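You operate a simulated robot arm through the tools that you are given. There is no shell and no other tool.

The job below is to be done with a simulated robot arm. You get a single attempt, and the scene is never put back.

Task
Put things in order on the top of the packing bench. At the end: the brown blue-banded sleeve is in the brown small carton; the blue jack pin (marked "UP 96 m") from the top of the packing bench stands where the brown blue-banded sleeve stood; the wad of film stands where the blue jack pin stood; the yellow draw pin (marked "DOWN 76 m") from the top of the packing bench stands where the wad of film stood; whatever was shut is shut again. Leave all else as you found it, and nothing knocked over.

Only the result counts: the job must be done as asked and must still hold three seconds after the hand-in. Knocking over, shifting, dropping, spilling or breaking anything else fails it.

Robot
A 7-joint arm with a two-finger parallel gripper, fixed in place. Base frame: the origin is at the foot of the arm, x ahead of it, y to its left, z up; the work surface is at about z = 0. Readings come in m, degrees, newtons and seconds.
With the tool pointing down near the work surface it reaches from about 0.22 to 0.58 m from the base axis. Its first joint turns from -66.0 to 66.0 degrees. Payload 2.5 kg.
Tool frame: the origin (TCP) lies between the finger pads and is the grasp point; the fingertips stand 0.023 m ahead of it; z points along the fingers, y is the line along which they close. The gripper opens to 0.094 m. The fingers are 0.038 m wide and 0.01 m thick; the gripper's body (0.054 by 0.096 m) begins 0.039 m behind the TCP.
Orientation is told as [roll, pitch, yaw] about the base's x, y, z axes, in that order, counted from this pose: with the fingers straight down and closing along the base's y, the tool's x points along the base's -x, its y along +y and its z along -z.

Tools
- The arm moves only by the tool play_rows. Its argument "moves" is a list that holds one entry, the list of rows, each a list of 6 numbers: the shift along the base's x, y, z in units of 25 mm (1.0 is 25 mm), then the turn, a rotation vector about the base's x, y, z in units of 8 degrees (1.0 is 8 degrees). In form: [[[x, y, z, wx, wy, wz], ...]]. A call has 1 to 20 rows; each row shifts and turns the commanded pose from where the row before left it. "jaw" is the closure, from 0 (fully open) to 1 (shut), set as the call begins (left out, the last holds). A call with a number of a shift or a turn outside -1 to 1 is refused whole. Rows are played at 5 a second. More than 0.05 m and 8.6 degrees between two rows, or a gripper value outside its range, and nothing of the call is played. A pose out of reach is approached as far as the arm can. The call stops where the force on the tool passes 40 N (or 10 N more than at its start, if that is more) or the arm is blocked; 0.2 s more then pass. Each finger travels about 0.108 m/s and halts on what it meets, pressing with about 42 N; the grip force reading is that of the motor and also rises with nothing between the fingers. The clock runs only during rows and for 0.2 s after the last one: add rows that do not move to give the fingers time. The reply holds the time, the measured pose of the TCP, the force on the tool along the base axes, the opening and the grip force, in the units named above and with some noise, with the torque about the TCP (base axes, N m) and any sound that the robot's microphone picked up, and new pictures: "views" is both (left out), scene, wrist or none.
- Cameras (640 x 400 px; columns grow to the right, rows downward): "scene" is fixed at [0.1207, -0.4043, 0.5526]; the picture's right is [0.83, -0.56, 0.00], its down [-0.29, -0.42, -0.86] and it looks along [0.49, 0.71, -0.51] (base axes); focal length 244 px, centre (320, 200). "wrist" rides on the gripper at [0.086, 0.016, -0.075] in the tool frame; the picture's right is [-0.18, 0.98, 0.00], its down [-0.58, -0.11, -0.81] and it looks along [-0.79, -0.15, 0.59] (tool axes); focal length 243 px, centre (320, 200). There is no depth. A picture from a camera that has moved, and an enlarged one, comes with that camera's place and axes in the base frame and with its lens.
- zoom(camera, box): a new picture of the part [left, top, right, bottom] of that camera's present view, enlarged. It takes no simulated time.
- job_done(): hands the job in; it is judged then, once.

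Places have to be worked out from the pictures, the camera data and where the tool is seen. Open the gripper and draw the arm clear of the work before you hand the job in, unless the task says otherwise.

The tools are called as name(argument=value, ...) on one line, values as JSON. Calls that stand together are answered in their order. play_rows: Moves the arm, as the interface text tells. Its arguments: {"type":"object","properties":{"moves":{"type":"array","items":{"type":"array","items":{"type":"array","items":{"type":"number"}}}},"jaw":{"type":"number"},"views":{"type":"string","enum":["both","scene","wrist","none"]}},"required":["moves"]} The other tools are called the same way: zoom (camera, box) takes an enlarged picture of a part of a camera's view; job_done () hands the job in.

At the start:

```text
clock: 0.0
eef_pos: [0.3406, 0.252, 0.3996]
tool_rot: [0.0, 0.0, 0.0]
force: [-0.1, -0.4, -1.0]
wrist_torque: [-0.03, -0.01, 0.01]
grip_width: 0.094
gripper_force: 0.1
```

scene: 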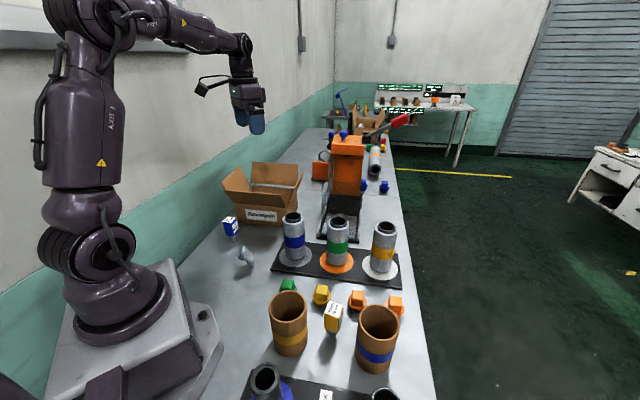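
wrist: 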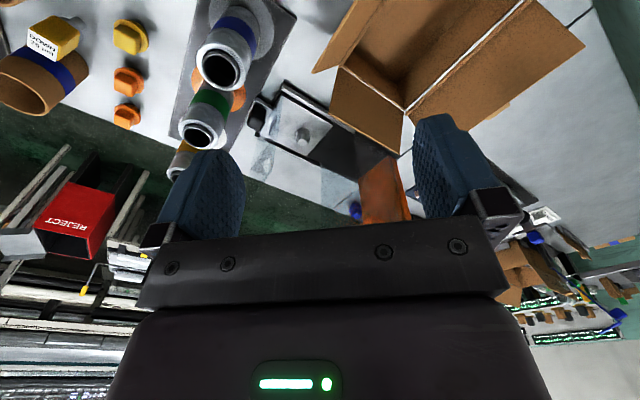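

I'll begin by enlarging parts of the scene to identify the objects and where they stand.

zoom(camera="scene", box=[200, 140, 360, 240])

zoom(camera="scene", box=[240, 270, 440, 400])

zoom(camera="scene", box=[200, 200, 360, 300])

zoom(camera="scene", box=[300, 80, 460, 200])

zoom(camera="wrist", box=[0, 0, 320, 200])

```text
4.00 times, centred on (280, 190) of scene
camera zoom: at [0.1207, -0.4043, 0.5526], right [0.83, -0.56, 0.0], down [-0.29, -0.42, -0.86], along [0.49, 0.71, -0.51], focal length 975 px, centre (480, 240)
```

zoom: 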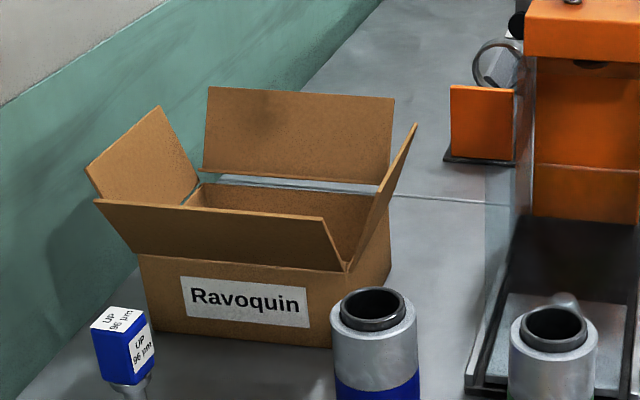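

```text
3.08 times, centred on (340, 335) of scene
camera zoom: at [0.1207, -0.4043, 0.5526], right [0.83, -0.56, 0.0], down [-0.29, -0.42, -0.86], along [0.49, 0.71, -0.51], focal length 750 px, centre (258, -215)
```

zoom: 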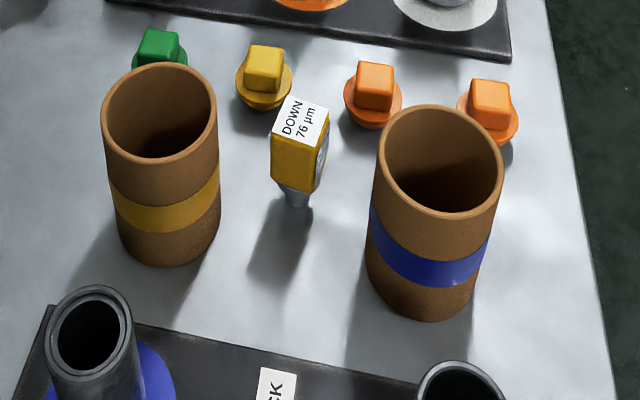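

```text
4.00 times, centred on (280, 250) of scene
camera zoom: at [0.1207, -0.4043, 0.5526], right [0.83, -0.56, 0.0], down [-0.29, -0.42, -0.86], along [0.49, 0.71, -0.51], focal length 975 px, centre (480, 0)
```

zoom: 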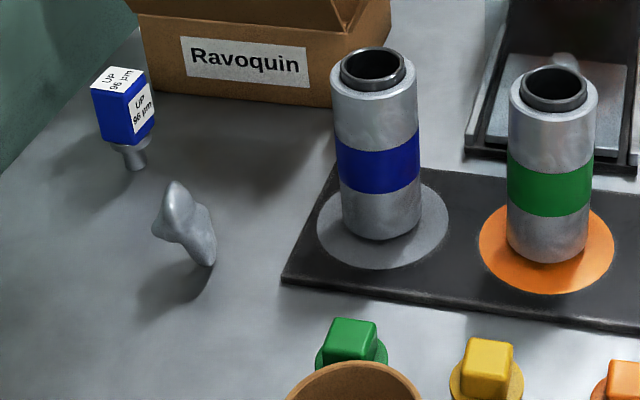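

```text
3.33 times, centred on (380, 140) of scene
camera zoom: at [0.1207, -0.4043, 0.5526], right [0.83, -0.56, 0.0], down [-0.29, -0.42, -0.86], along [0.49, 0.71, -0.51], focal length 813 px, centre (120, 400)
```

zoom: 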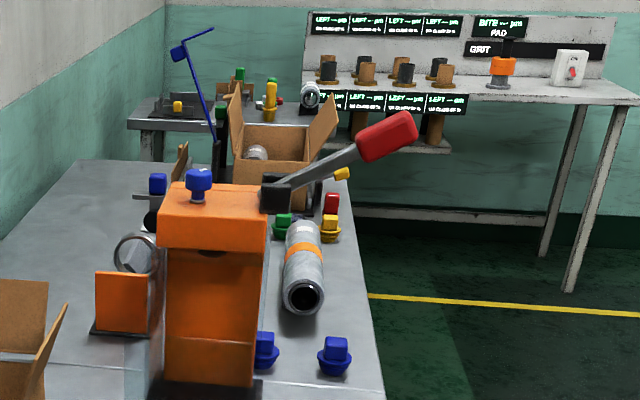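

```text
2.00 times, centred on (160, 100) of wrist
camera zoom: at [0.2524, 0.2688, 0.476], right [0.18, 0.98, 0.0], down [0.58, -0.11, 0.81], along [0.79, -0.15, -0.59], focal length 485 px, centre (640, 400)
```

zoom: 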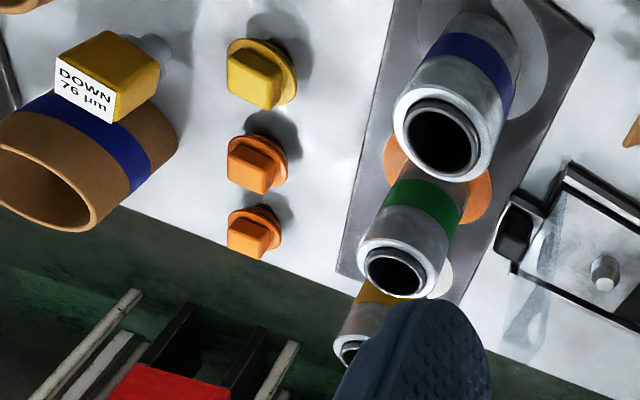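

The scene shows the open Ravoquin carton near (0.41, 0.38), the blue pin near (0.24, 0.30), the wad near (0.25, 0.16), the yellow pin near (0.33, -0.155) and the blue-banded sleeve near (0.36, -0.24). I'll swing the arm high to the middle, turned toward the sleeve, to get a second view.

play_rows(moves=[[[-0.33, -1, 0, 0, 0, -0.4], [-0.33, -1, 0, 0, 0, -0.4], [-0.33, -1, 0, 0, 0, -0.4], [-0.33, -1, 0, 0, 0, -0.4], [-0.33, -1, 0, 0, 0, -0.4], [-0.33, -1, 0, 0, 0, -0.4], [-0.33, -1, 0, 0, 0, -0.4], [-0.33, -1, 0, 0, 0, -0.4], [-0.33, -1, 0, 0, 0, -0.4], [-0.33, -1, 0, 0, 0, -0.4], [-0.33, -1, 0, 0, 0, -0.4]]], jaw=0)

```text
clock: 2.4
eef_pos: [0.2517, -0.0258, 0.3998]
tool_rot: [-0.1, 0.0, -35.3]
force: [-0.2, 0.4, 0.5]
wrist_torque: [-0.02, 0.0, -0.02]
grip_width: 0.0939
gripper_force: 0.0
camera wrist: at [0.1879, 0.0394, 0.476], right [0.72, 0.7, 0.0], down [0.41, -0.42, 0.81], along [0.56, -0.58, -0.59], focal length 243 px, centre (320, 200)
```

scene: 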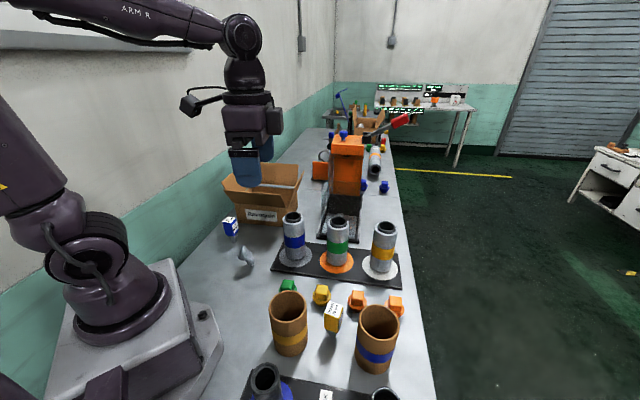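
wrist: 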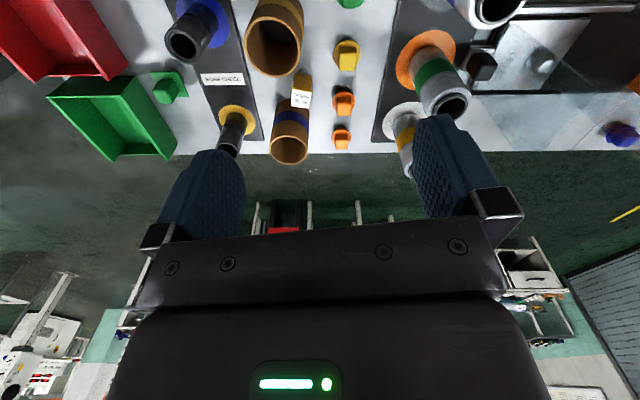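

zoom(camera="wrist", box=[150, 0, 410, 170])

```text
2.35 times, centred on (280, 85) of wrist
camera zoom: at [0.1879, 0.0394, 0.476], right [0.72, 0.7, 0.0], down [0.41, -0.42, 0.81], along [0.56, -0.58, -0.59], focal length 571 px, centre (414, 471)
```

zoom: 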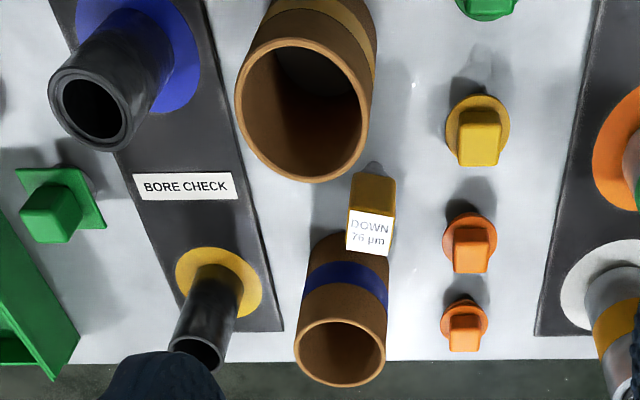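

From the second view, the sleeve's rim works out near (0.371, -0.235), about 0.115-0.13 m high and 0.077 m across. The yellow pin and the black tube are clear of it, so I'll move above the sleeve with the jaw open and check alignment.

play_rows(moves=[[[0.53, -0.93, -0.88, 0, 0, 0], [0.53, -0.93, -0.88, 0, 0, 0], [0.53, -0.93, -0.88, 0, 0, 0], [0.53, -0.93, -0.88, 0, 0, 0], [0.53, -0.93, -0.88, 0, 0, 0], [0.53, -0.93, -0.88, 0, 0, 0], [0.53, -0.93, -0.88, 0, 0, 0], [0.53, -0.93, -0.88, 0, 0, 0], [0.53, -0.93, -0.88, 0, 0, 0]]], jaw=0)

```text
clock: 4.4
eef_pos: [0.3709, -0.2329, 0.2004]
tool_rot: [-0.1, 0.0, -35.2]
force: [-0.1, -0.3, -0.6]
wrist_torque: [0.04, 0.02, -0.02]
grip_width: 0.0939
gripper_force: 0.0
camera wrist: at [0.3075, -0.1682, 0.2763], right [0.72, 0.7, 0.0], down [0.41, -0.42, 0.81], along [0.56, -0.58, -0.59], focal length 243 px, centre (320, 200)
```

scene: 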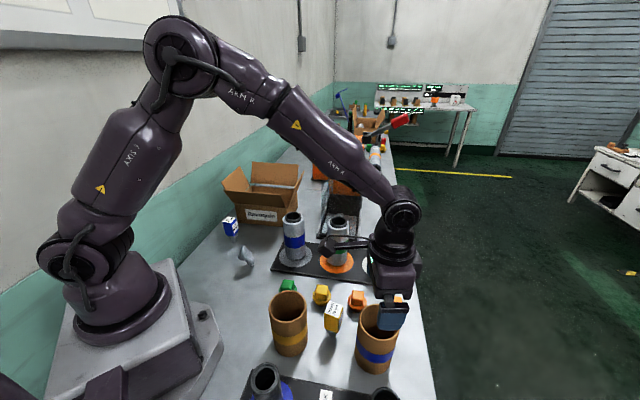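
wrist: 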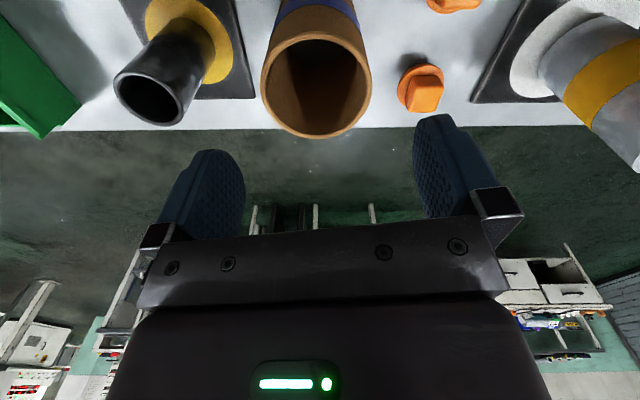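

zoom(camera="wrist", box=[240, 0, 400, 150])

zoom(camera="scene", box=[340, 280, 440, 400])

```text
2.67 times, centred on (320, 75) of wrist
camera zoom: at [0.3075, -0.1682, 0.2763], right [0.72, 0.7, 0.0], down [0.41, -0.42, 0.81], along [0.56, -0.58, -0.59], focal length 647 px, centre (320, 533)
```

zoom: 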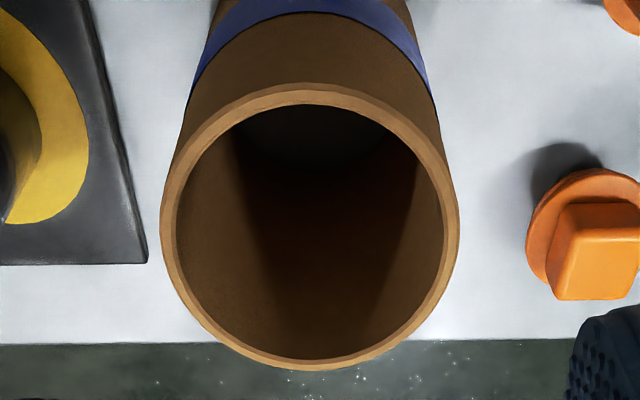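

```text
3.33 times, centred on (390, 340) of scene
camera zoom: at [0.1207, -0.4042, 0.5526], right [0.83, -0.56, 0.0], down [-0.29, -0.42, -0.86], along [0.49, 0.71, -0.51], focal length 813 px, centre (87, -267)
```

zoom: 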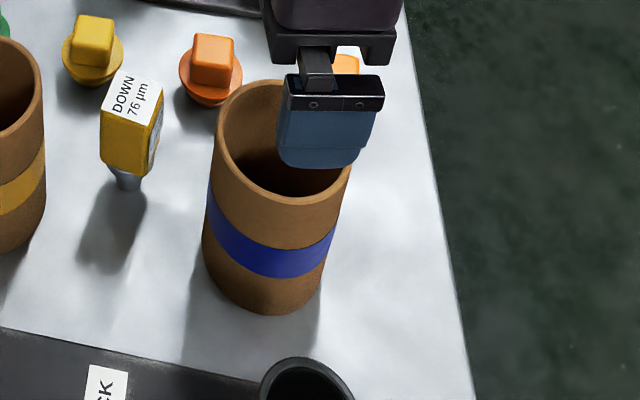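

Triangulating the two wrist views puts the sleeve centre at about (0.3685, -0.2345), rim height 0.12 m and diameter 0.0755 m. I'll come down to just above the rim and check before straddling it.

play_rows(moves=[[[-0.03, -0.02, -0.5, 0, 0, 0], [-0.03, -0.02, -0.5, 0, 0, 0], [-0.03, -0.02, -0.5, 0, 0, 0], [0, 0, -0.5, 0, 0, 0]]])

```text
clock: 5.4
eef_pos: [0.3669, -0.2348, 0.1507]
tool_rot: [0.0, 0.0, -35.1]
force: [0.1, 0.7, 0.7]
wrist_torque: [-0.01, 0.0, 0.02]
grip_width: 0.094
gripper_force: 0.0
camera wrist: at [0.304, -0.1702, 0.227], right [0.72, 0.7, 0.0], down [0.41, -0.42, 0.81], along [0.56, -0.58, -0.59], focal length 243 px, centre (320, 200)
```

scene: 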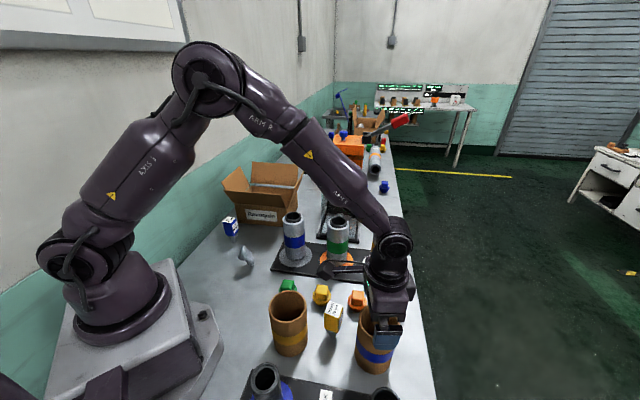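
wrist: 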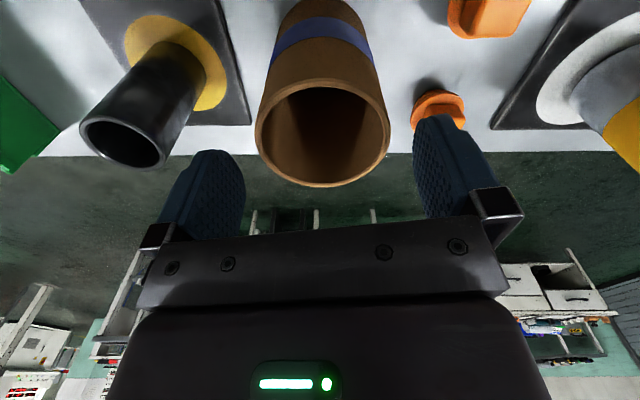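

The rim sits centred between the fingers, about 4 mm further ahead than the TCP. I'll correct that and descend to z≈0.095.

play_rows(moves=[[[0.12, -0.08, -0.3, 0, 0, 0], [0, 0, -0.5, 0, 0, 0], [0, 0, -0.5, 0, 0, 0], [0, 0, -0.5, 0, 0, 0], [0, 0, -0.43, 0, 0, 0], [0, 0, 0, 0, 0, 0]]])

```text
clock: 6.8
eef_pos: [0.3707, -0.2373, 0.0956]
tool_rot: [0.0, 0.0, -35.1]
force: [0.6, -0.5, 0.1]
wrist_torque: [0.0, 0.0, -0.03]
grip_width: 0.0937
gripper_force: 0.1
camera wrist: at [0.3071, -0.1722, 0.1713], right [0.72, 0.7, 0.0], down [0.41, -0.42, 0.81], along [0.56, -0.58, -0.59], focal length 243 px, centre (320, 200)
```

scene: 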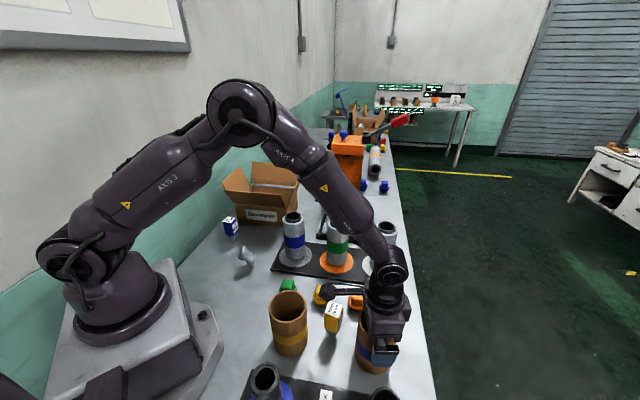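
wrist: 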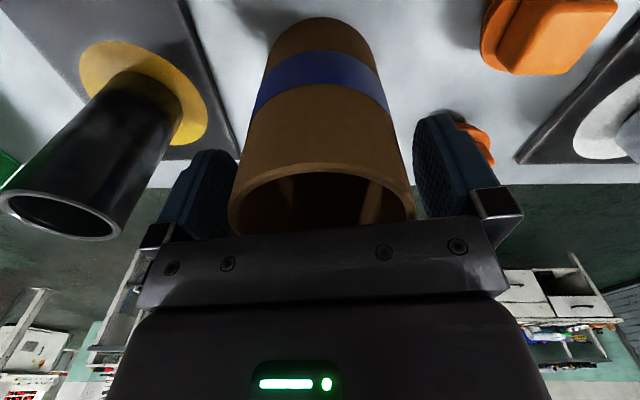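

The sleeve is between the fingers with the tips about 48 mm below the rim. I'll close onto it and hold still for the fingers to settle.

play_rows(moves=[[[0, 0, 0, 0, 0, 0], [0, 0, 0, 0, 0, 0], [0, 0, 0, 0, 0, 0], [0, 0, 0, 0, 0, 0]]], jaw=0.35)

```text
clock: 7.8
eef_pos: [0.3695, -0.2376, 0.0954]
tool_rot: [0.0, 0.0, -35.3]
force: [0.1, -0.2, 0.4]
wrist_torque: [0.01, 0.0, 0.01]
grip_width: 0.0741
gripper_force: 41.9
camera wrist: at [0.307, -0.1721, 0.1715], right [0.72, 0.7, 0.0], down [0.41, -0.42, 0.81], along [0.56, -0.58, -0.59], focal length 243 px, centre (320, 200)
```

scene: 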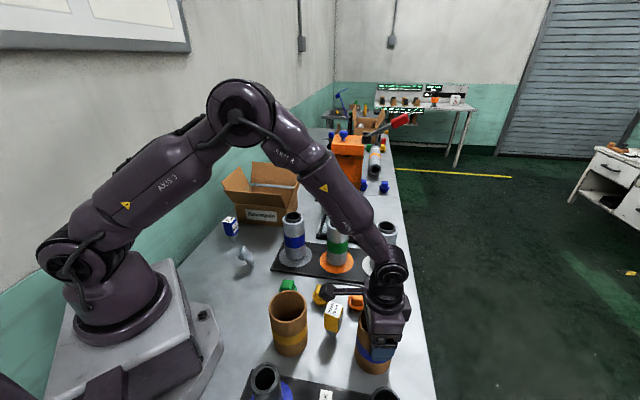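
wrist: 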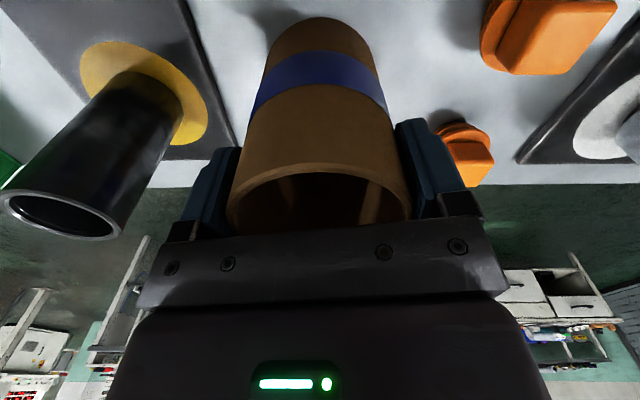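

The sleeve is gripped (width 0.0741 m, 42 N). I'll lift it straight up 0.2 m.

play_rows(moves=[[[0, 0, 0.4, 0, 0, 0], [0, 0, 0.8, 0, 0, 0], [0, 0, 1, 0, 0, 0], [0, 0, 1, 0, 0, 0], [0, 0, 1, 0, 0, 0], [0, 0, 1, 0, 0, 0], [0, 0, 1, 0, 0, 0], [0, 0, 1, 0, 0, 0], [0, 0, 0.8, 0, 0, 0], [0, 0, 0.4, 0, 0, 0], [0, 0, 0, 0, 0, 0]]])

```text
clock: 10.2
eef_pos: [0.3687, -0.2381, 0.3066]
tool_rot: [0.1, 0.1, -35.3]
force: [0.9, 0.4, 0.4]
wrist_torque: [0.01, 0.0, 0.0]
grip_width: 0.0741
gripper_force: 41.6
camera wrist: at [0.3061, -0.1733, 0.3825], right [0.72, 0.7, 0.0], down [0.41, -0.42, 0.81], along [0.56, -0.58, -0.59], focal length 243 px, centre (320, 200)
```

scene: 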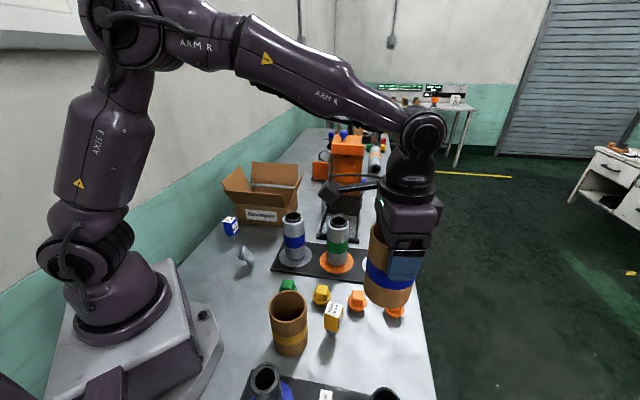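
wrist: 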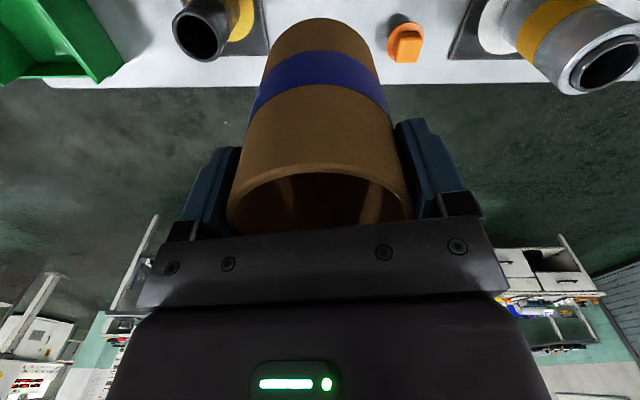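

Sleeve lifted cleanly. Before carrying it over, I'll enlarge the carton to fix its walls and opening.

zoom(camera="scene", box=[210, 150, 310, 230])

zoom(camera="scene", box=[250, 200, 410, 300])

```text
5.00 times, centred on (260, 190) of scene
camera zoom: at [0.1207, -0.4043, 0.5526], right [0.83, -0.56, 0.0], down [-0.29, -0.42, -0.86], along [0.49, 0.71, -0.51], focal length 1219 px, centre (620, 250)
```

zoom: 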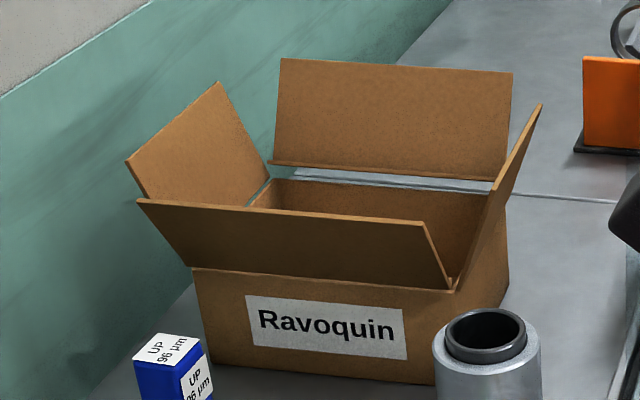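

```text
4.00 times, centred on (330, 250) of scene
camera zoom: at [0.1207, -0.4043, 0.5526], right [0.83, -0.56, 0.0], down [-0.29, -0.42, -0.86], along [0.49, 0.71, -0.51], focal length 975 px, centre (280, 0)
```

zoom: 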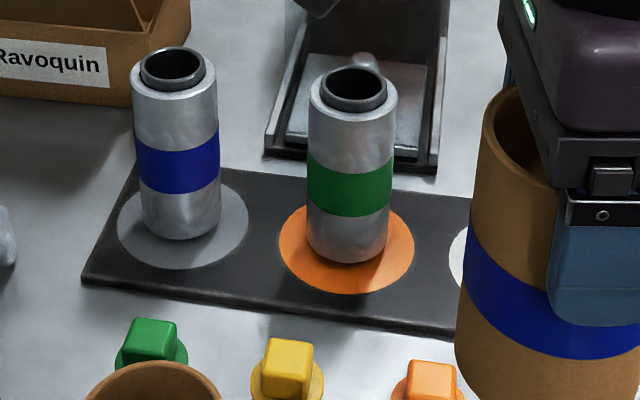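

The carton's rim comes out as roughly a 0.198 × 0.147 m rectangle centred near (0.412, 0.390), with its walls about 0.085 m high and its flaps flaring out to z≈0.17. I'll carry the sleeve across high, keeping the yaw near -42° so the wrist camera stays clear of the front flap.

play_rows(moves=[[[0.03, 0.5, 0.2, 0, 0, -0.03], [0.066, 0.9, 0.2, 0, 0, -0.034], [0.066, 1, 0.2, 0, 0, -0.034], [0.066, 1, 0.2, 0, 0, -0.034], [0.066, 1, 0, 0, 0, -0.034], [0.066, 1, 0, 0, 0, -0.034], [0.066, 1, 0, 0, 0, -0.034], [0.066, 1, 0, 0, 0, -0.034], [0.066, 1, 0, 0, 0, -0.034], [0.066, 1, 0, 0, 0, -0.034], [0.066, 1, 0, 0, 0, -0.034], [0.066, 1, 0, 0, 0, -0.034], [0.066, 1, 0, 0, 0, -0.034], [0.066, 1, 0, 0, 0, -0.034], [0.066, 1, 0, 0, 0, -0.034], [0.066, 1, 0, 0, 0, -0.034], [0.066, 0.8, 0, 0, 0, -0.034], [0.066, 0.4, 0, 0, 0, -0.034], [0, 0, 0, 0, 0, 0]]])

```text
clock: 14.2
eef_pos: [0.4005, 0.1786, 0.3275]
tool_rot: [-0.1, 0.0, -40.0]
force: [-1.1, -0.2, 0.5]
wrist_torque: [0.0, 0.01, -0.01]
grip_width: 0.074
gripper_force: 41.4
camera wrist: at [0.3423, 0.2484, 0.4035], right [0.77, 0.63, 0.0], down [0.38, -0.46, 0.81], along [0.51, -0.62, -0.59], focal length 243 px, centre (320, 200)
```

scene: 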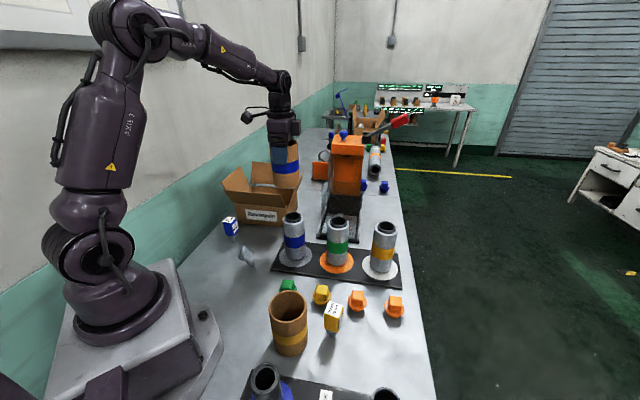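
wrist: 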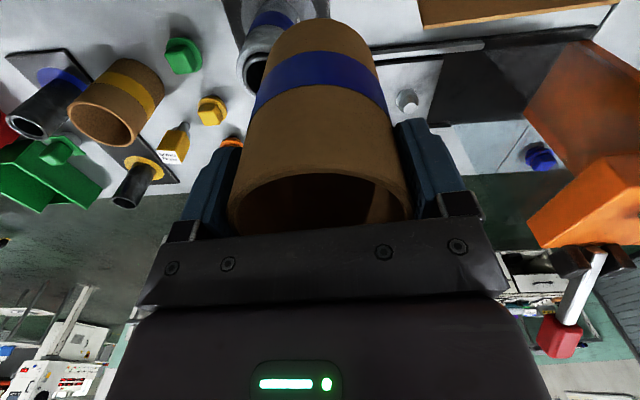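

Passing over the tubes with good clearance. I'll continue to above the carton.

play_rows(moves=[[[0.04, 0.7, 0, 0, 0, -0.03], [0.04, 1, 0, 0, 0, -0.03], [0.04, 1, 0, 0, 0, -0.03], [0.04, 1, 0, 0, 0, -0.03], [0.04, 1, 0, 0, 0, -0.03], [0.04, 1, 0, 0, 0, -0.03], [0.04, 1, 0, 0, 0, -0.03], [0.04, 0.8, 0, 0, 0, -0.03], [0.04, 0.5, 0, 0, 0, -0.03], [0, 0, 0, 0, 0, 0], [0, 0, 0, 0, 0, 0]]])

```text
clock: 16.6
eef_pos: [0.4077, 0.3792, 0.3257]
tool_rot: [0.0, 0.0, -42.2]
force: [0.3, -0.3, -1.1]
wrist_torque: [0.0, -0.01, 0.01]
grip_width: 0.0739
gripper_force: 42.6
camera wrist: at [0.3537, 0.451, 0.402], right [0.8, 0.6, 0.0], down [0.36, -0.47, 0.81], along [0.49, -0.64, -0.59], focal length 243 px, centre (320, 200)
```

scene: 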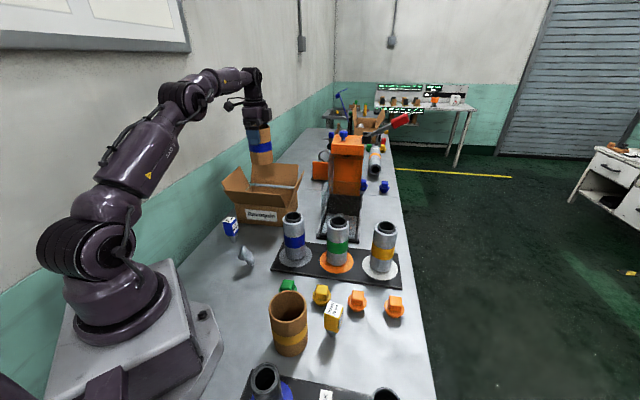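
wrist: 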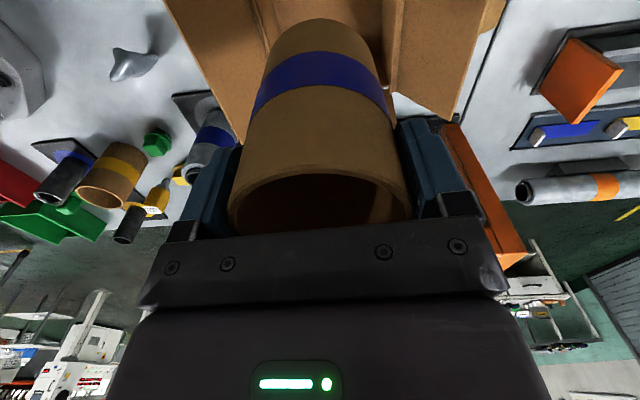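

zoom(camera="wrist", box=[140, 0, 520, 220])

zoom(camera="scene", box=[200, 120, 330, 240])

```text
1.68 times, centred on (330, 110) of wrist
camera zoom: at [0.3537, 0.451, 0.402], right [0.8, 0.6, 0.0], down [0.36, -0.47, 0.81], along [0.49, -0.64, -0.59], focal length 409 px, centre (303, 352)
```

zoom: 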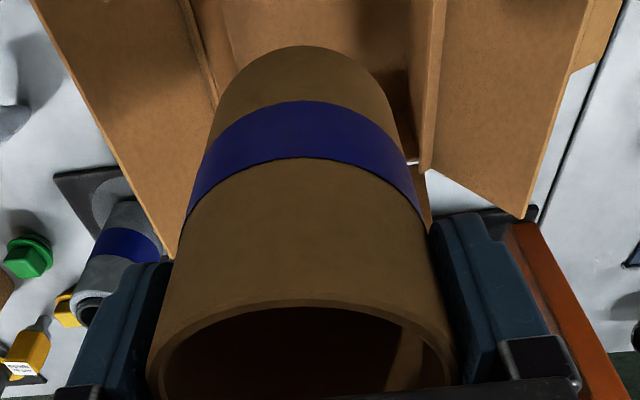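

```text
3.33 times, centred on (265, 180) of scene
camera zoom: at [0.1207, -0.4043, 0.5526], right [0.83, -0.56, 0.0], down [-0.29, -0.42, -0.86], along [0.49, 0.71, -0.51], focal length 813 px, centre (503, 267)
```

zoom: 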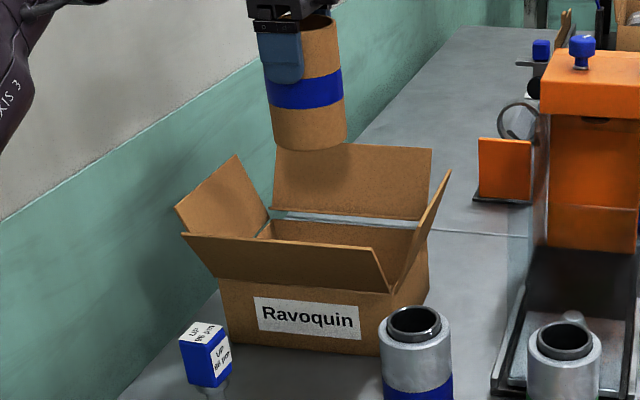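

The interior edges seen from the wrist put the carton centre near (0.409, 0.386), so the sleeve is within a few mm of centred, with about 3 cm to the front wall and 4 cm to the back wall. I'll lower it part-way and check.

play_rows(moves=[[[0, 0, -0.6, 0, 0, 0], [0, 0, -0.9, 0, 0, 0], [0, 0, -0.9, 0, 0, 0], [0, 0, -0.9, 0, 0, 0], [0, 0, -0.9, 0, 0, 0], [0, 0, -0.8, 0, 0, 0], [0, 0, -0.6, 0, 0, 0], [0, 0, 0, 0, 0, 0]]])

```text
clock: 18.4
eef_pos: [0.4083, 0.3794, 0.187]
tool_rot: [-0.1, 0.0, -42.2]
force: [0.4, 0.5, 0.3]
wrist_torque: [0.01, -0.01, 0.0]
grip_width: 0.0741
gripper_force: 42.3
camera wrist: at [0.3532, 0.4508, 0.2621], right [0.8, 0.6, 0.0], down [0.36, -0.47, 0.81], along [0.49, -0.64, -0.59], focal length 243 px, centre (320, 200)
```

scene: 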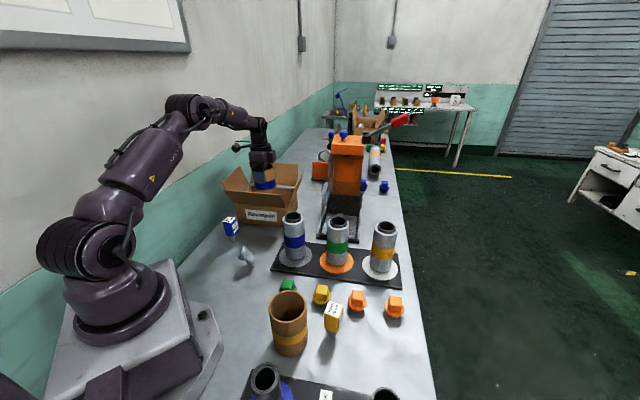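
wrist: 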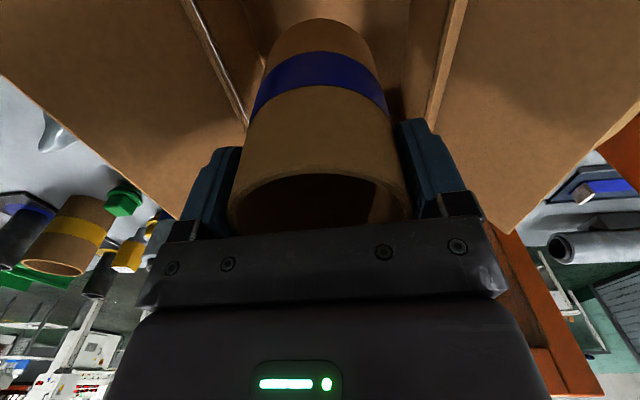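

Both walls are visible on either side of the sleeve with room to spare. Lowering on to just above the carton's floor.

play_rows(moves=[[[0, 0, -0.6, 0, 0, 0], [0, 0, -0.6, 0, 0, 0], [0, 0, -0.6, 0, 0, 0], [0, 0, -0.6, 0, 0, 0], [0, 0, -0.5, 0, 0, 0], [0, 0, -0.2, 0, 0, 0], [0, 0, 0, 0, 0, 0]]])

```text
clock: 20.0
eef_pos: [0.4081, 0.3784, 0.1089]
tool_rot: [0.0, 0.0, -42.1]
force: [0.1, -0.9, -0.4]
wrist_torque: [-0.02, -0.02, -0.02]
grip_width: 0.0737
gripper_force: 42.4
camera wrist: at [0.353, 0.4506, 0.1846], right [0.8, 0.6, 0.0], down [0.36, -0.47, 0.81], along [0.49, -0.64, -0.59], focal length 243 px, centre (320, 200)
```

scene: 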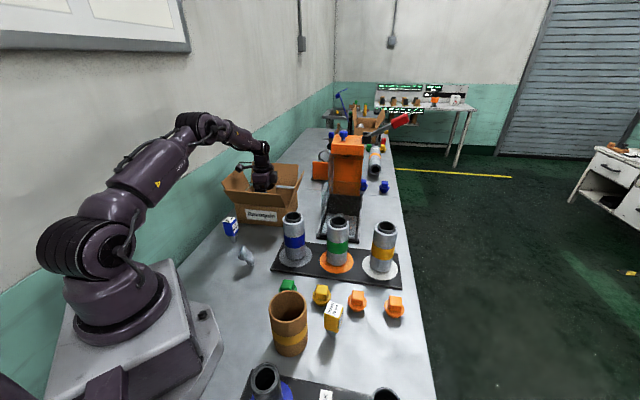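
wrist: 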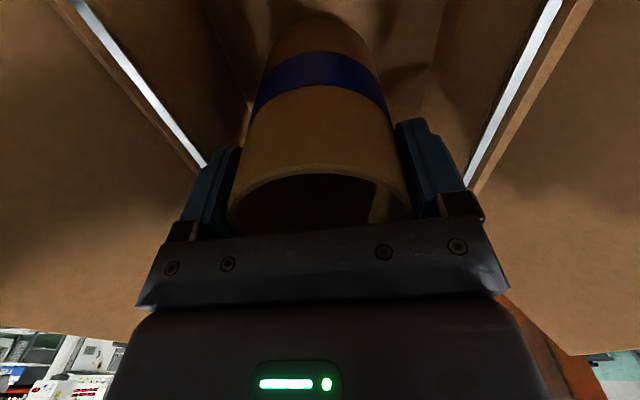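

Still free of contact at z=0.109. I'll creep down in small steps until the floor is felt.

play_rows(moves=[[[0, 0, -0.12, 0, 0, 0], [0, 0, -0.1, 0, 0, 0], [0, 0, -0.06, 0, 0, 0], [0, 0, 0, 0, 0, 0]]], views="none")

```text
clock: 21.0
eef_pos: [0.4097, 0.3787, 0.1023]
tool_rot: [0.0, 0.0, -42.1]
force: [-0.2, -0.5, -0.7]
wrist_torque: [0.0, -0.03, 0.01]
grip_width: 0.0741
gripper_force: 41.9
```

No contact yet; a few more millimetres down.

play_rows(moves=[[[0, 0, -0.06, 0, 0, 0], [0, 0, -0.06, 0, 0, 0], [0, 0, 0, 0, 0, 0]]], views="none")

```text
clock: 21.8
eef_pos: [0.4091, 0.3792, 0.0998]
tool_rot: [0.0, 0.0, -42.2]
force: [-1.9, -2.4, 6.4]
wrist_torque: [-0.24, 0.27, 0.03]
grip_width: 0.074
gripper_force: 42.2
```

The floor is felt (6 N). I'll open the jaw just enough to free the sleeve, then look.

play_rows(moves=[[[0, 0, 0, 0, 0, 0], [0, 0, 0, 0, 0, 0], [0, 0, 0, 0, 0, 0]]], jaw=0.07)

```text
clock: 22.6
eef_pos: [0.4101, 0.3783, 0.0993]
tool_rot: [0.0, 0.0, -42.2]
force: [0.2, -0.2, 0.9]
wrist_torque: [0.0, 0.02, 0.02]
grip_width: 0.0872
gripper_force: 0.0
camera wrist: at [0.354, 0.4507, 0.1747], right [0.8, 0.6, 0.0], down [0.36, -0.47, 0.81], along [0.49, -0.64, -0.59], focal length 243 px, centre (320, 200)
```

scene: 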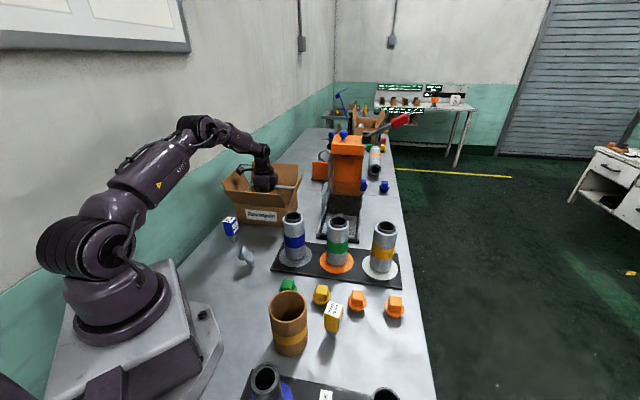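
wrist: 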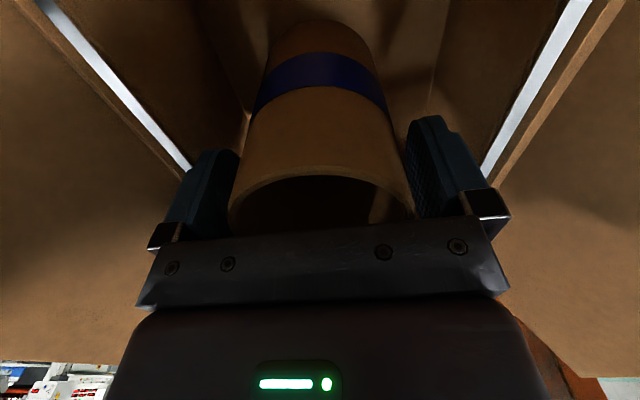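

The sleeve stands free on the carton floor with both fingers off it. I'll rise straight up, slowly at first.

play_rows(moves=[[[0, 0, 0.3, 0, 0, 0], [0, 0, 0.5, 0, 0, 0], [0, 0, 0.8, 0, 0, 0], [0, 0, 1, 0, 0, 0], [0, 0, 1, 0, 0, 0], [0, 0, 1, 0, 0, 0], [0, 0, 1, 0, 0, 0], [0, 0, 1, 0, 0, 0], [0, 0, 1, 0, 0, 0], [0, 0, 0, 0, 0, 0]]])

```text
clock: 24.8
eef_pos: [0.4095, 0.3801, 0.2908]
tool_rot: [0.0, 0.1, -42.2]
force: [0.2, 0.3, -0.1]
wrist_torque: [0.03, 0.03, -0.01]
grip_width: 0.0875
gripper_force: 0.1
camera wrist: at [0.3544, 0.4518, 0.3671], right [0.8, 0.6, 0.0], down [0.36, -0.47, 0.81], along [0.49, -0.64, -0.59], focal length 243 px, centre (320, 200)
```

scene: 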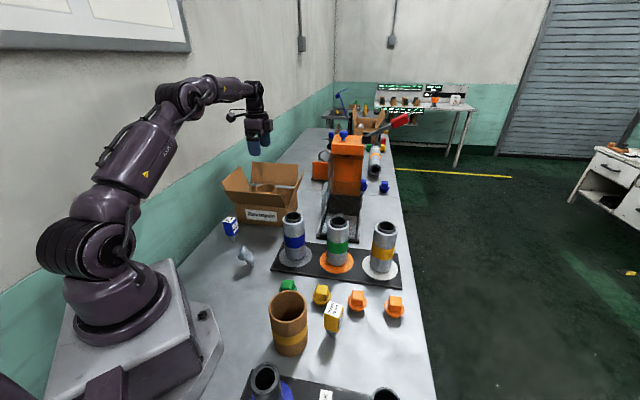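
wrist: 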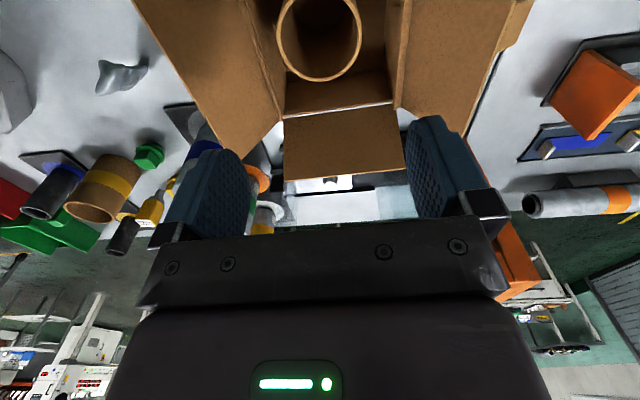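

The sleeve stands upright in the carton. Next is the blue pin; I'll enlarge it and the wad in the fixed view to work out their shapes.

zoom(camera="scene", box=[210, 205, 260, 245])

zoom(camera="scene", box=[225, 235, 275, 275])

zoom(camera="scene", box=[310, 285, 360, 345])

zoom(camera="wrist", box=[40, 20, 240, 150])

```text
10.00 times, centred on (235, 225) of scene
camera zoom: at [0.1207, -0.4043, 0.5526], right [0.83, -0.56, 0.0], down [-0.29, -0.42, -0.86], along [0.49, 0.71, -0.51], focal length 2438 px, centre (1170, -50)
```

zoom: 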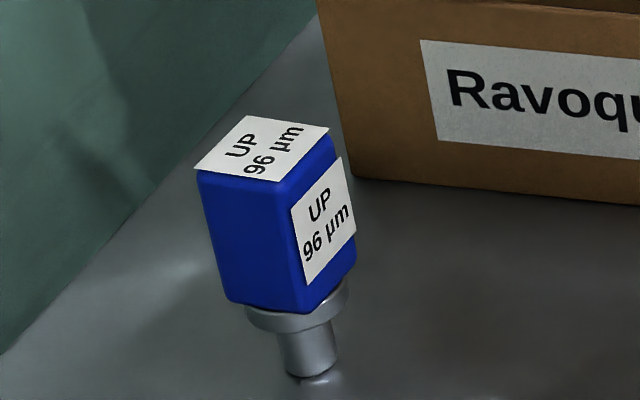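

```text
10.00 times, centred on (250, 255) of scene
camera zoom: at [0.1207, -0.4043, 0.5526], right [0.83, -0.56, 0.0], down [-0.29, -0.42, -0.86], along [0.49, 0.71, -0.51], focal length 2438 px, centre (1020, -350)
```

zoom: 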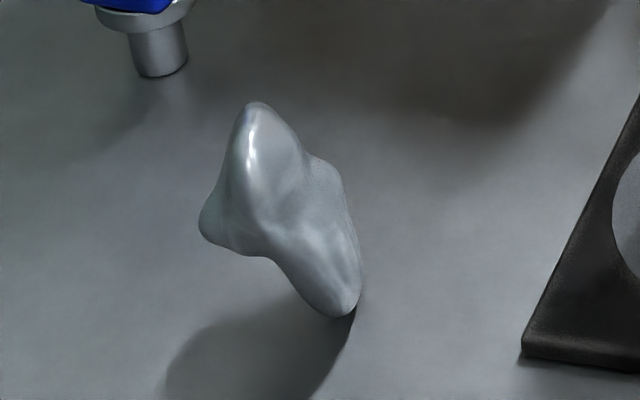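

```text
6.67 times, centred on (335, 315) of scene
camera zoom: at [0.1207, -0.4043, 0.5526], right [0.83, -0.56, 0.0], down [-0.29, -0.42, -0.86], along [0.49, 0.71, -0.51], focal length 1626 px, centre (220, -567)
```

zoom: 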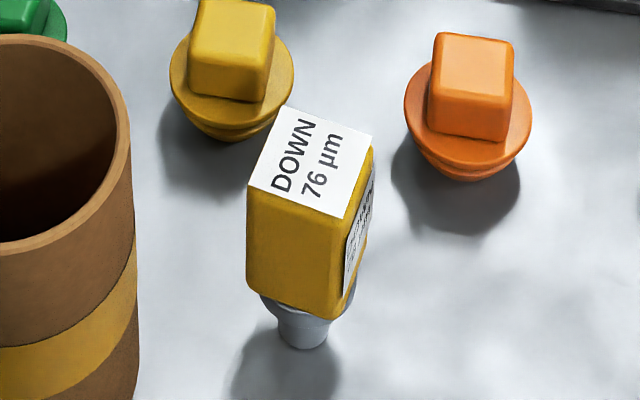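

```text
3.08 times, centred on (140, 85) of wrist
camera zoom: at [0.3544, 0.4518, 0.3671], right [0.8, 0.6, 0.0], down [0.36, -0.47, 0.81], along [0.49, -0.64, -0.59], focal length 746 px, centre (874, 554)
```

zoom: 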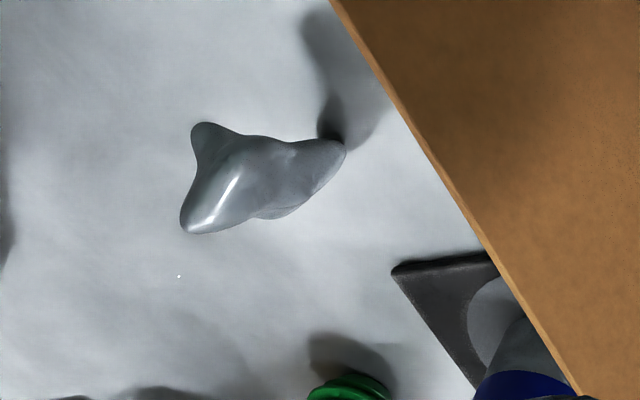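

The blue pin's head is a 0.03 m square block, its top at z≈0.09, centred near (0.243, 0.299), with its faces at 45°. I'll move above it with yaw +45° so the fingers meet two flat faces and the camera stays away from the wall.

play_rows(moves=[[[-0.555, -0.27, 0, 0, 0, 0.9083], [-0.555, -0.27, 0, 0, 0, 0.9083], [-0.555, -0.27, 0, 0, 0, 0.9083], [-0.555, -0.27, 0, 0, 0, 0.9083], [-0.555, -0.27, 0, 0, 0, 0.9083], [-0.555, -0.27, -0.2, 0, 0, 0.9083], [-0.555, -0.27, -0.3, 0, 0, 0.9083], [-0.555, -0.27, -0.4, 0, 0, 0.9083], [-0.555, -0.27, -0.5, 0, 0, 0.9083], [-0.555, -0.27, -0.5, 0, 0, 0.9083], [-0.555, -0.27, -0.5, 0, 0, 0.9083], [-0.555, -0.27, -0.4, 0, 0, 0.9083], [0, 0, 0, 0, 0, 0]]], jaw=0)

```text
clock: 27.6
eef_pos: [0.2407, 0.2966, 0.2193]
tool_rot: [0.0, 0.0, 45.2]
force: [0.4, -0.3, -0.8]
wrist_torque: [-0.01, 0.01, -0.01]
grip_width: 0.0938
gripper_force: 0.3
camera wrist: at [0.1675, 0.2478, 0.2947], right [-0.57, 0.82, 0.0], down [0.49, 0.34, 0.81], along [0.66, 0.46, -0.59], focal length 243 px, centre (320, 200)
```

scene: 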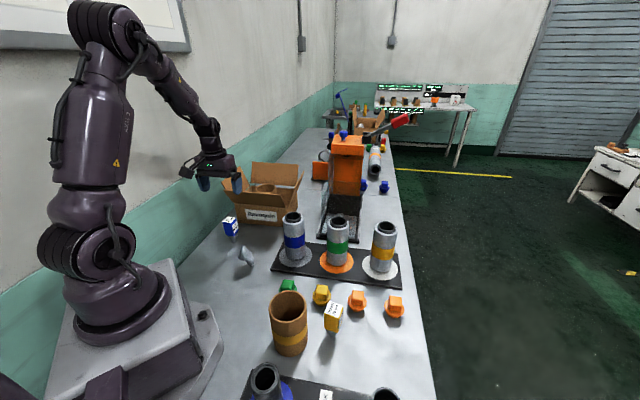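
wrist: 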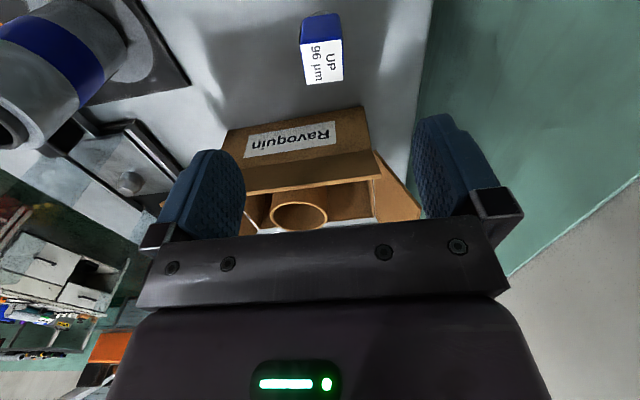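

zoom(camera="wrist", box=[270, 0, 370, 100])

```text
4.00 times, centred on (320, 50) of wrist
camera zoom: at [0.1675, 0.2478, 0.2947], right [-0.57, 0.82, 0.0], down [0.49, 0.34, 0.81], along [0.66, 0.46, -0.59], focal length 970 px, centre (320, 800)
```

zoom: 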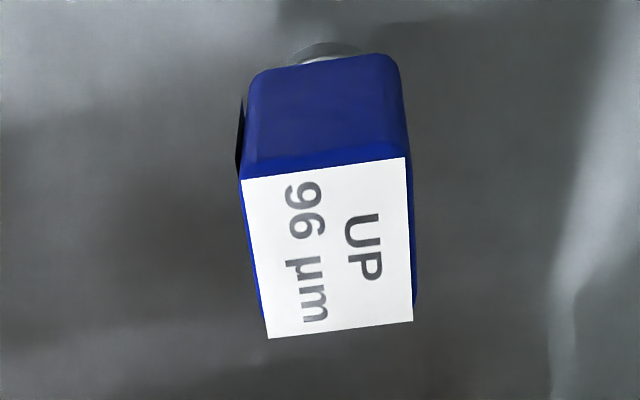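

The label's corners put the head's top at (0.2423, 0.301), z≈0.09, turned about 41.7°. I'll align yaw and position and come down to just above it for a closer check.

play_rows(moves=[[[0.03, 0.09, -0.5, 0, 0, -0.22], [0.03, 0.09, -0.8, 0, 0, -0.22], [0, 0, -0.8, 0, 0, 0], [0, 0, -0.7, 0, 0, 0], [0, 0, 0, 0, 0, 0]]], views="wrist")

```text
clock: 28.8
eef_pos: [0.2439, 0.3031, 0.1479]
tool_rot: [-0.1, -0.1, 41.6]
force: [0.0, 0.7, 0.0]
wrist_torque: [-0.02, -0.01, -0.02]
grip_width: 0.094
gripper_force: 0.1
camera wrist: at [0.167, 0.2596, 0.2248], right [-0.51, 0.86, 0.0], down [0.51, 0.3, 0.81], along [0.69, 0.41, -0.59], focal length 243 px, centre (320, 200)
```

wrist: 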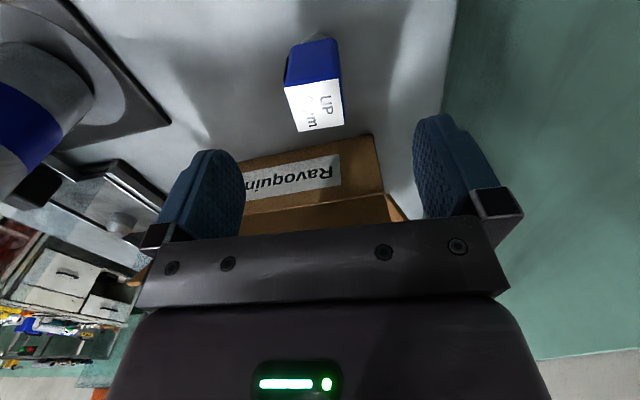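

zoom(camera="wrist", box=[250, 20, 390, 150])

```text
3.08 times, centred on (320, 85) of wrist
camera zoom: at [0.167, 0.2596, 0.2248], right [-0.51, 0.86, 0.0], down [0.51, 0.3, 0.81], along [0.69, 0.41, -0.59], focal length 746 px, centre (320, 554)
```

zoom: 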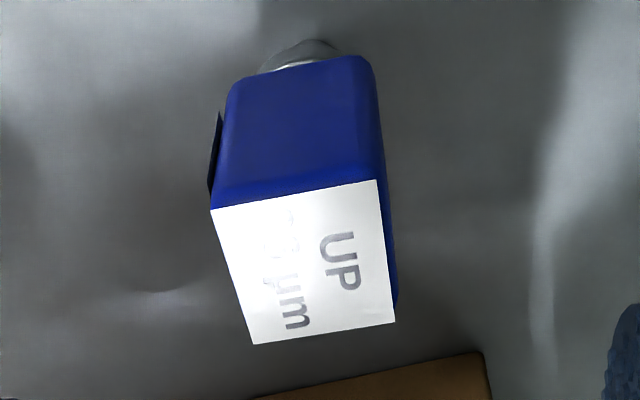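

The head is aligned with the fingers but sits about 2 mm off along the closing line. I'll correct that and descend to z≈0.068, so the pads span the middle of the head.

play_rows(moves=[[[0.016, -0.1, -0.4, 0, 0, 0], [0, 0, -0.7, 0, 0, 0], [0, 0, -0.7, 0, 0, 0], [0, 0, -0.7, 0, 0, 0], [0, 0, -0.7, 0, 0, 0], [0, 0, 0, 0, 0, 0]]])

```text
clock: 30.2
eef_pos: [0.2438, 0.3006, 0.0677]
tool_rot: [0.0, 0.1, 41.5]
force: [0.1, 0.1, 0.0]
wrist_torque: [0.01, -0.01, 0.01]
grip_width: 0.0941
gripper_force: 0.2
camera wrist: at [0.1662, 0.2563, 0.1437], right [-0.51, 0.86, 0.0], down [0.51, 0.3, 0.81], along [0.69, 0.41, -0.59], focal length 243 px, centre (320, 200)
```

scene: 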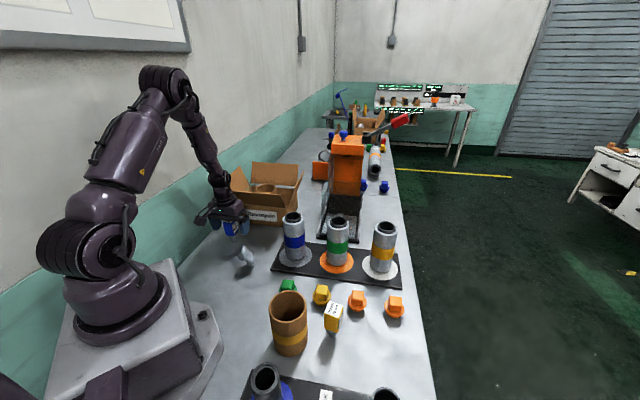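
wrist: 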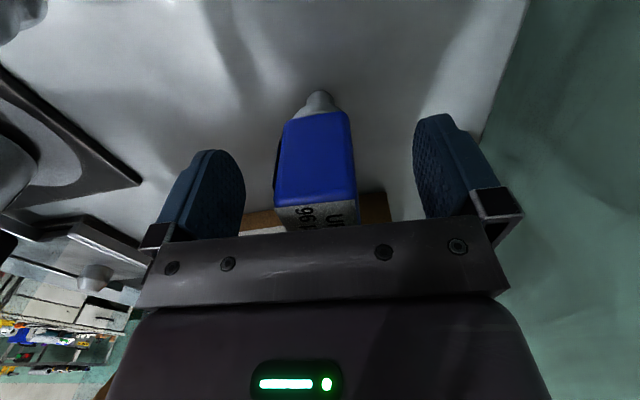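

zoom(camera="wrist", box=[230, 70, 430, 230])

```text
2.50 times, centred on (330, 150) of wrist
camera zoom: at [0.1662, 0.2563, 0.1437], right [-0.51, 0.86, 0.0], down [0.51, 0.3, 0.81], along [0.69, 0.41, -0.59], focal length 606 px, centre (295, 325)
```

zoom: 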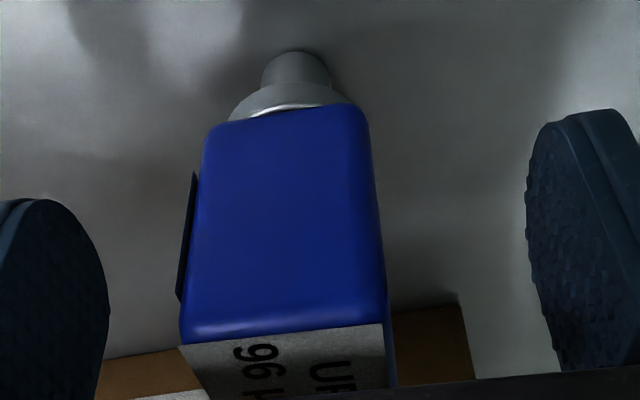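

The pin's base and head are both centred between the fingers to within about 1 mm. Closing on it now.

play_rows(moves=[[[0, 0, 0, 0, 0, 0], [0, 0, 0, 0, 0, 0], [0, 0, 0, 0, 0, 0], [0, 0, 0, 0, 0, 0]]], jaw=0.75, views="wrist")

```text
clock: 31.2
eef_pos: [0.2423, 0.2999, 0.0688]
tool_rot: [0.0, -0.1, 41.5]
force: [0.5, -0.5, -0.3]
wrist_torque: [-0.01, 0.0, -0.02]
grip_width: 0.0336
gripper_force: 42.0
camera wrist: at [0.1661, 0.2563, 0.144], right [-0.51, 0.86, 0.0], down [0.51, 0.3, 0.81], along [0.69, 0.41, -0.59], focal length 243 px, centre (320, 200)
```

wrist: 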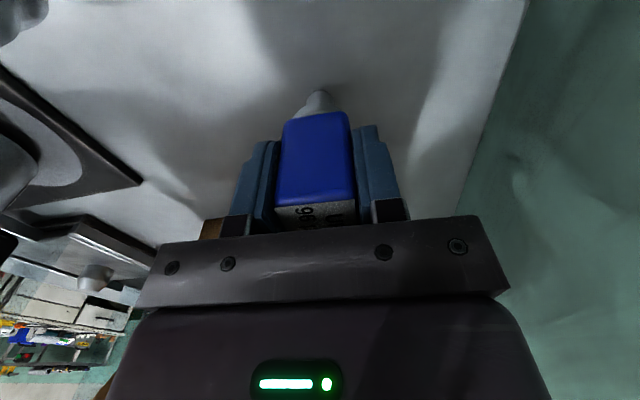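

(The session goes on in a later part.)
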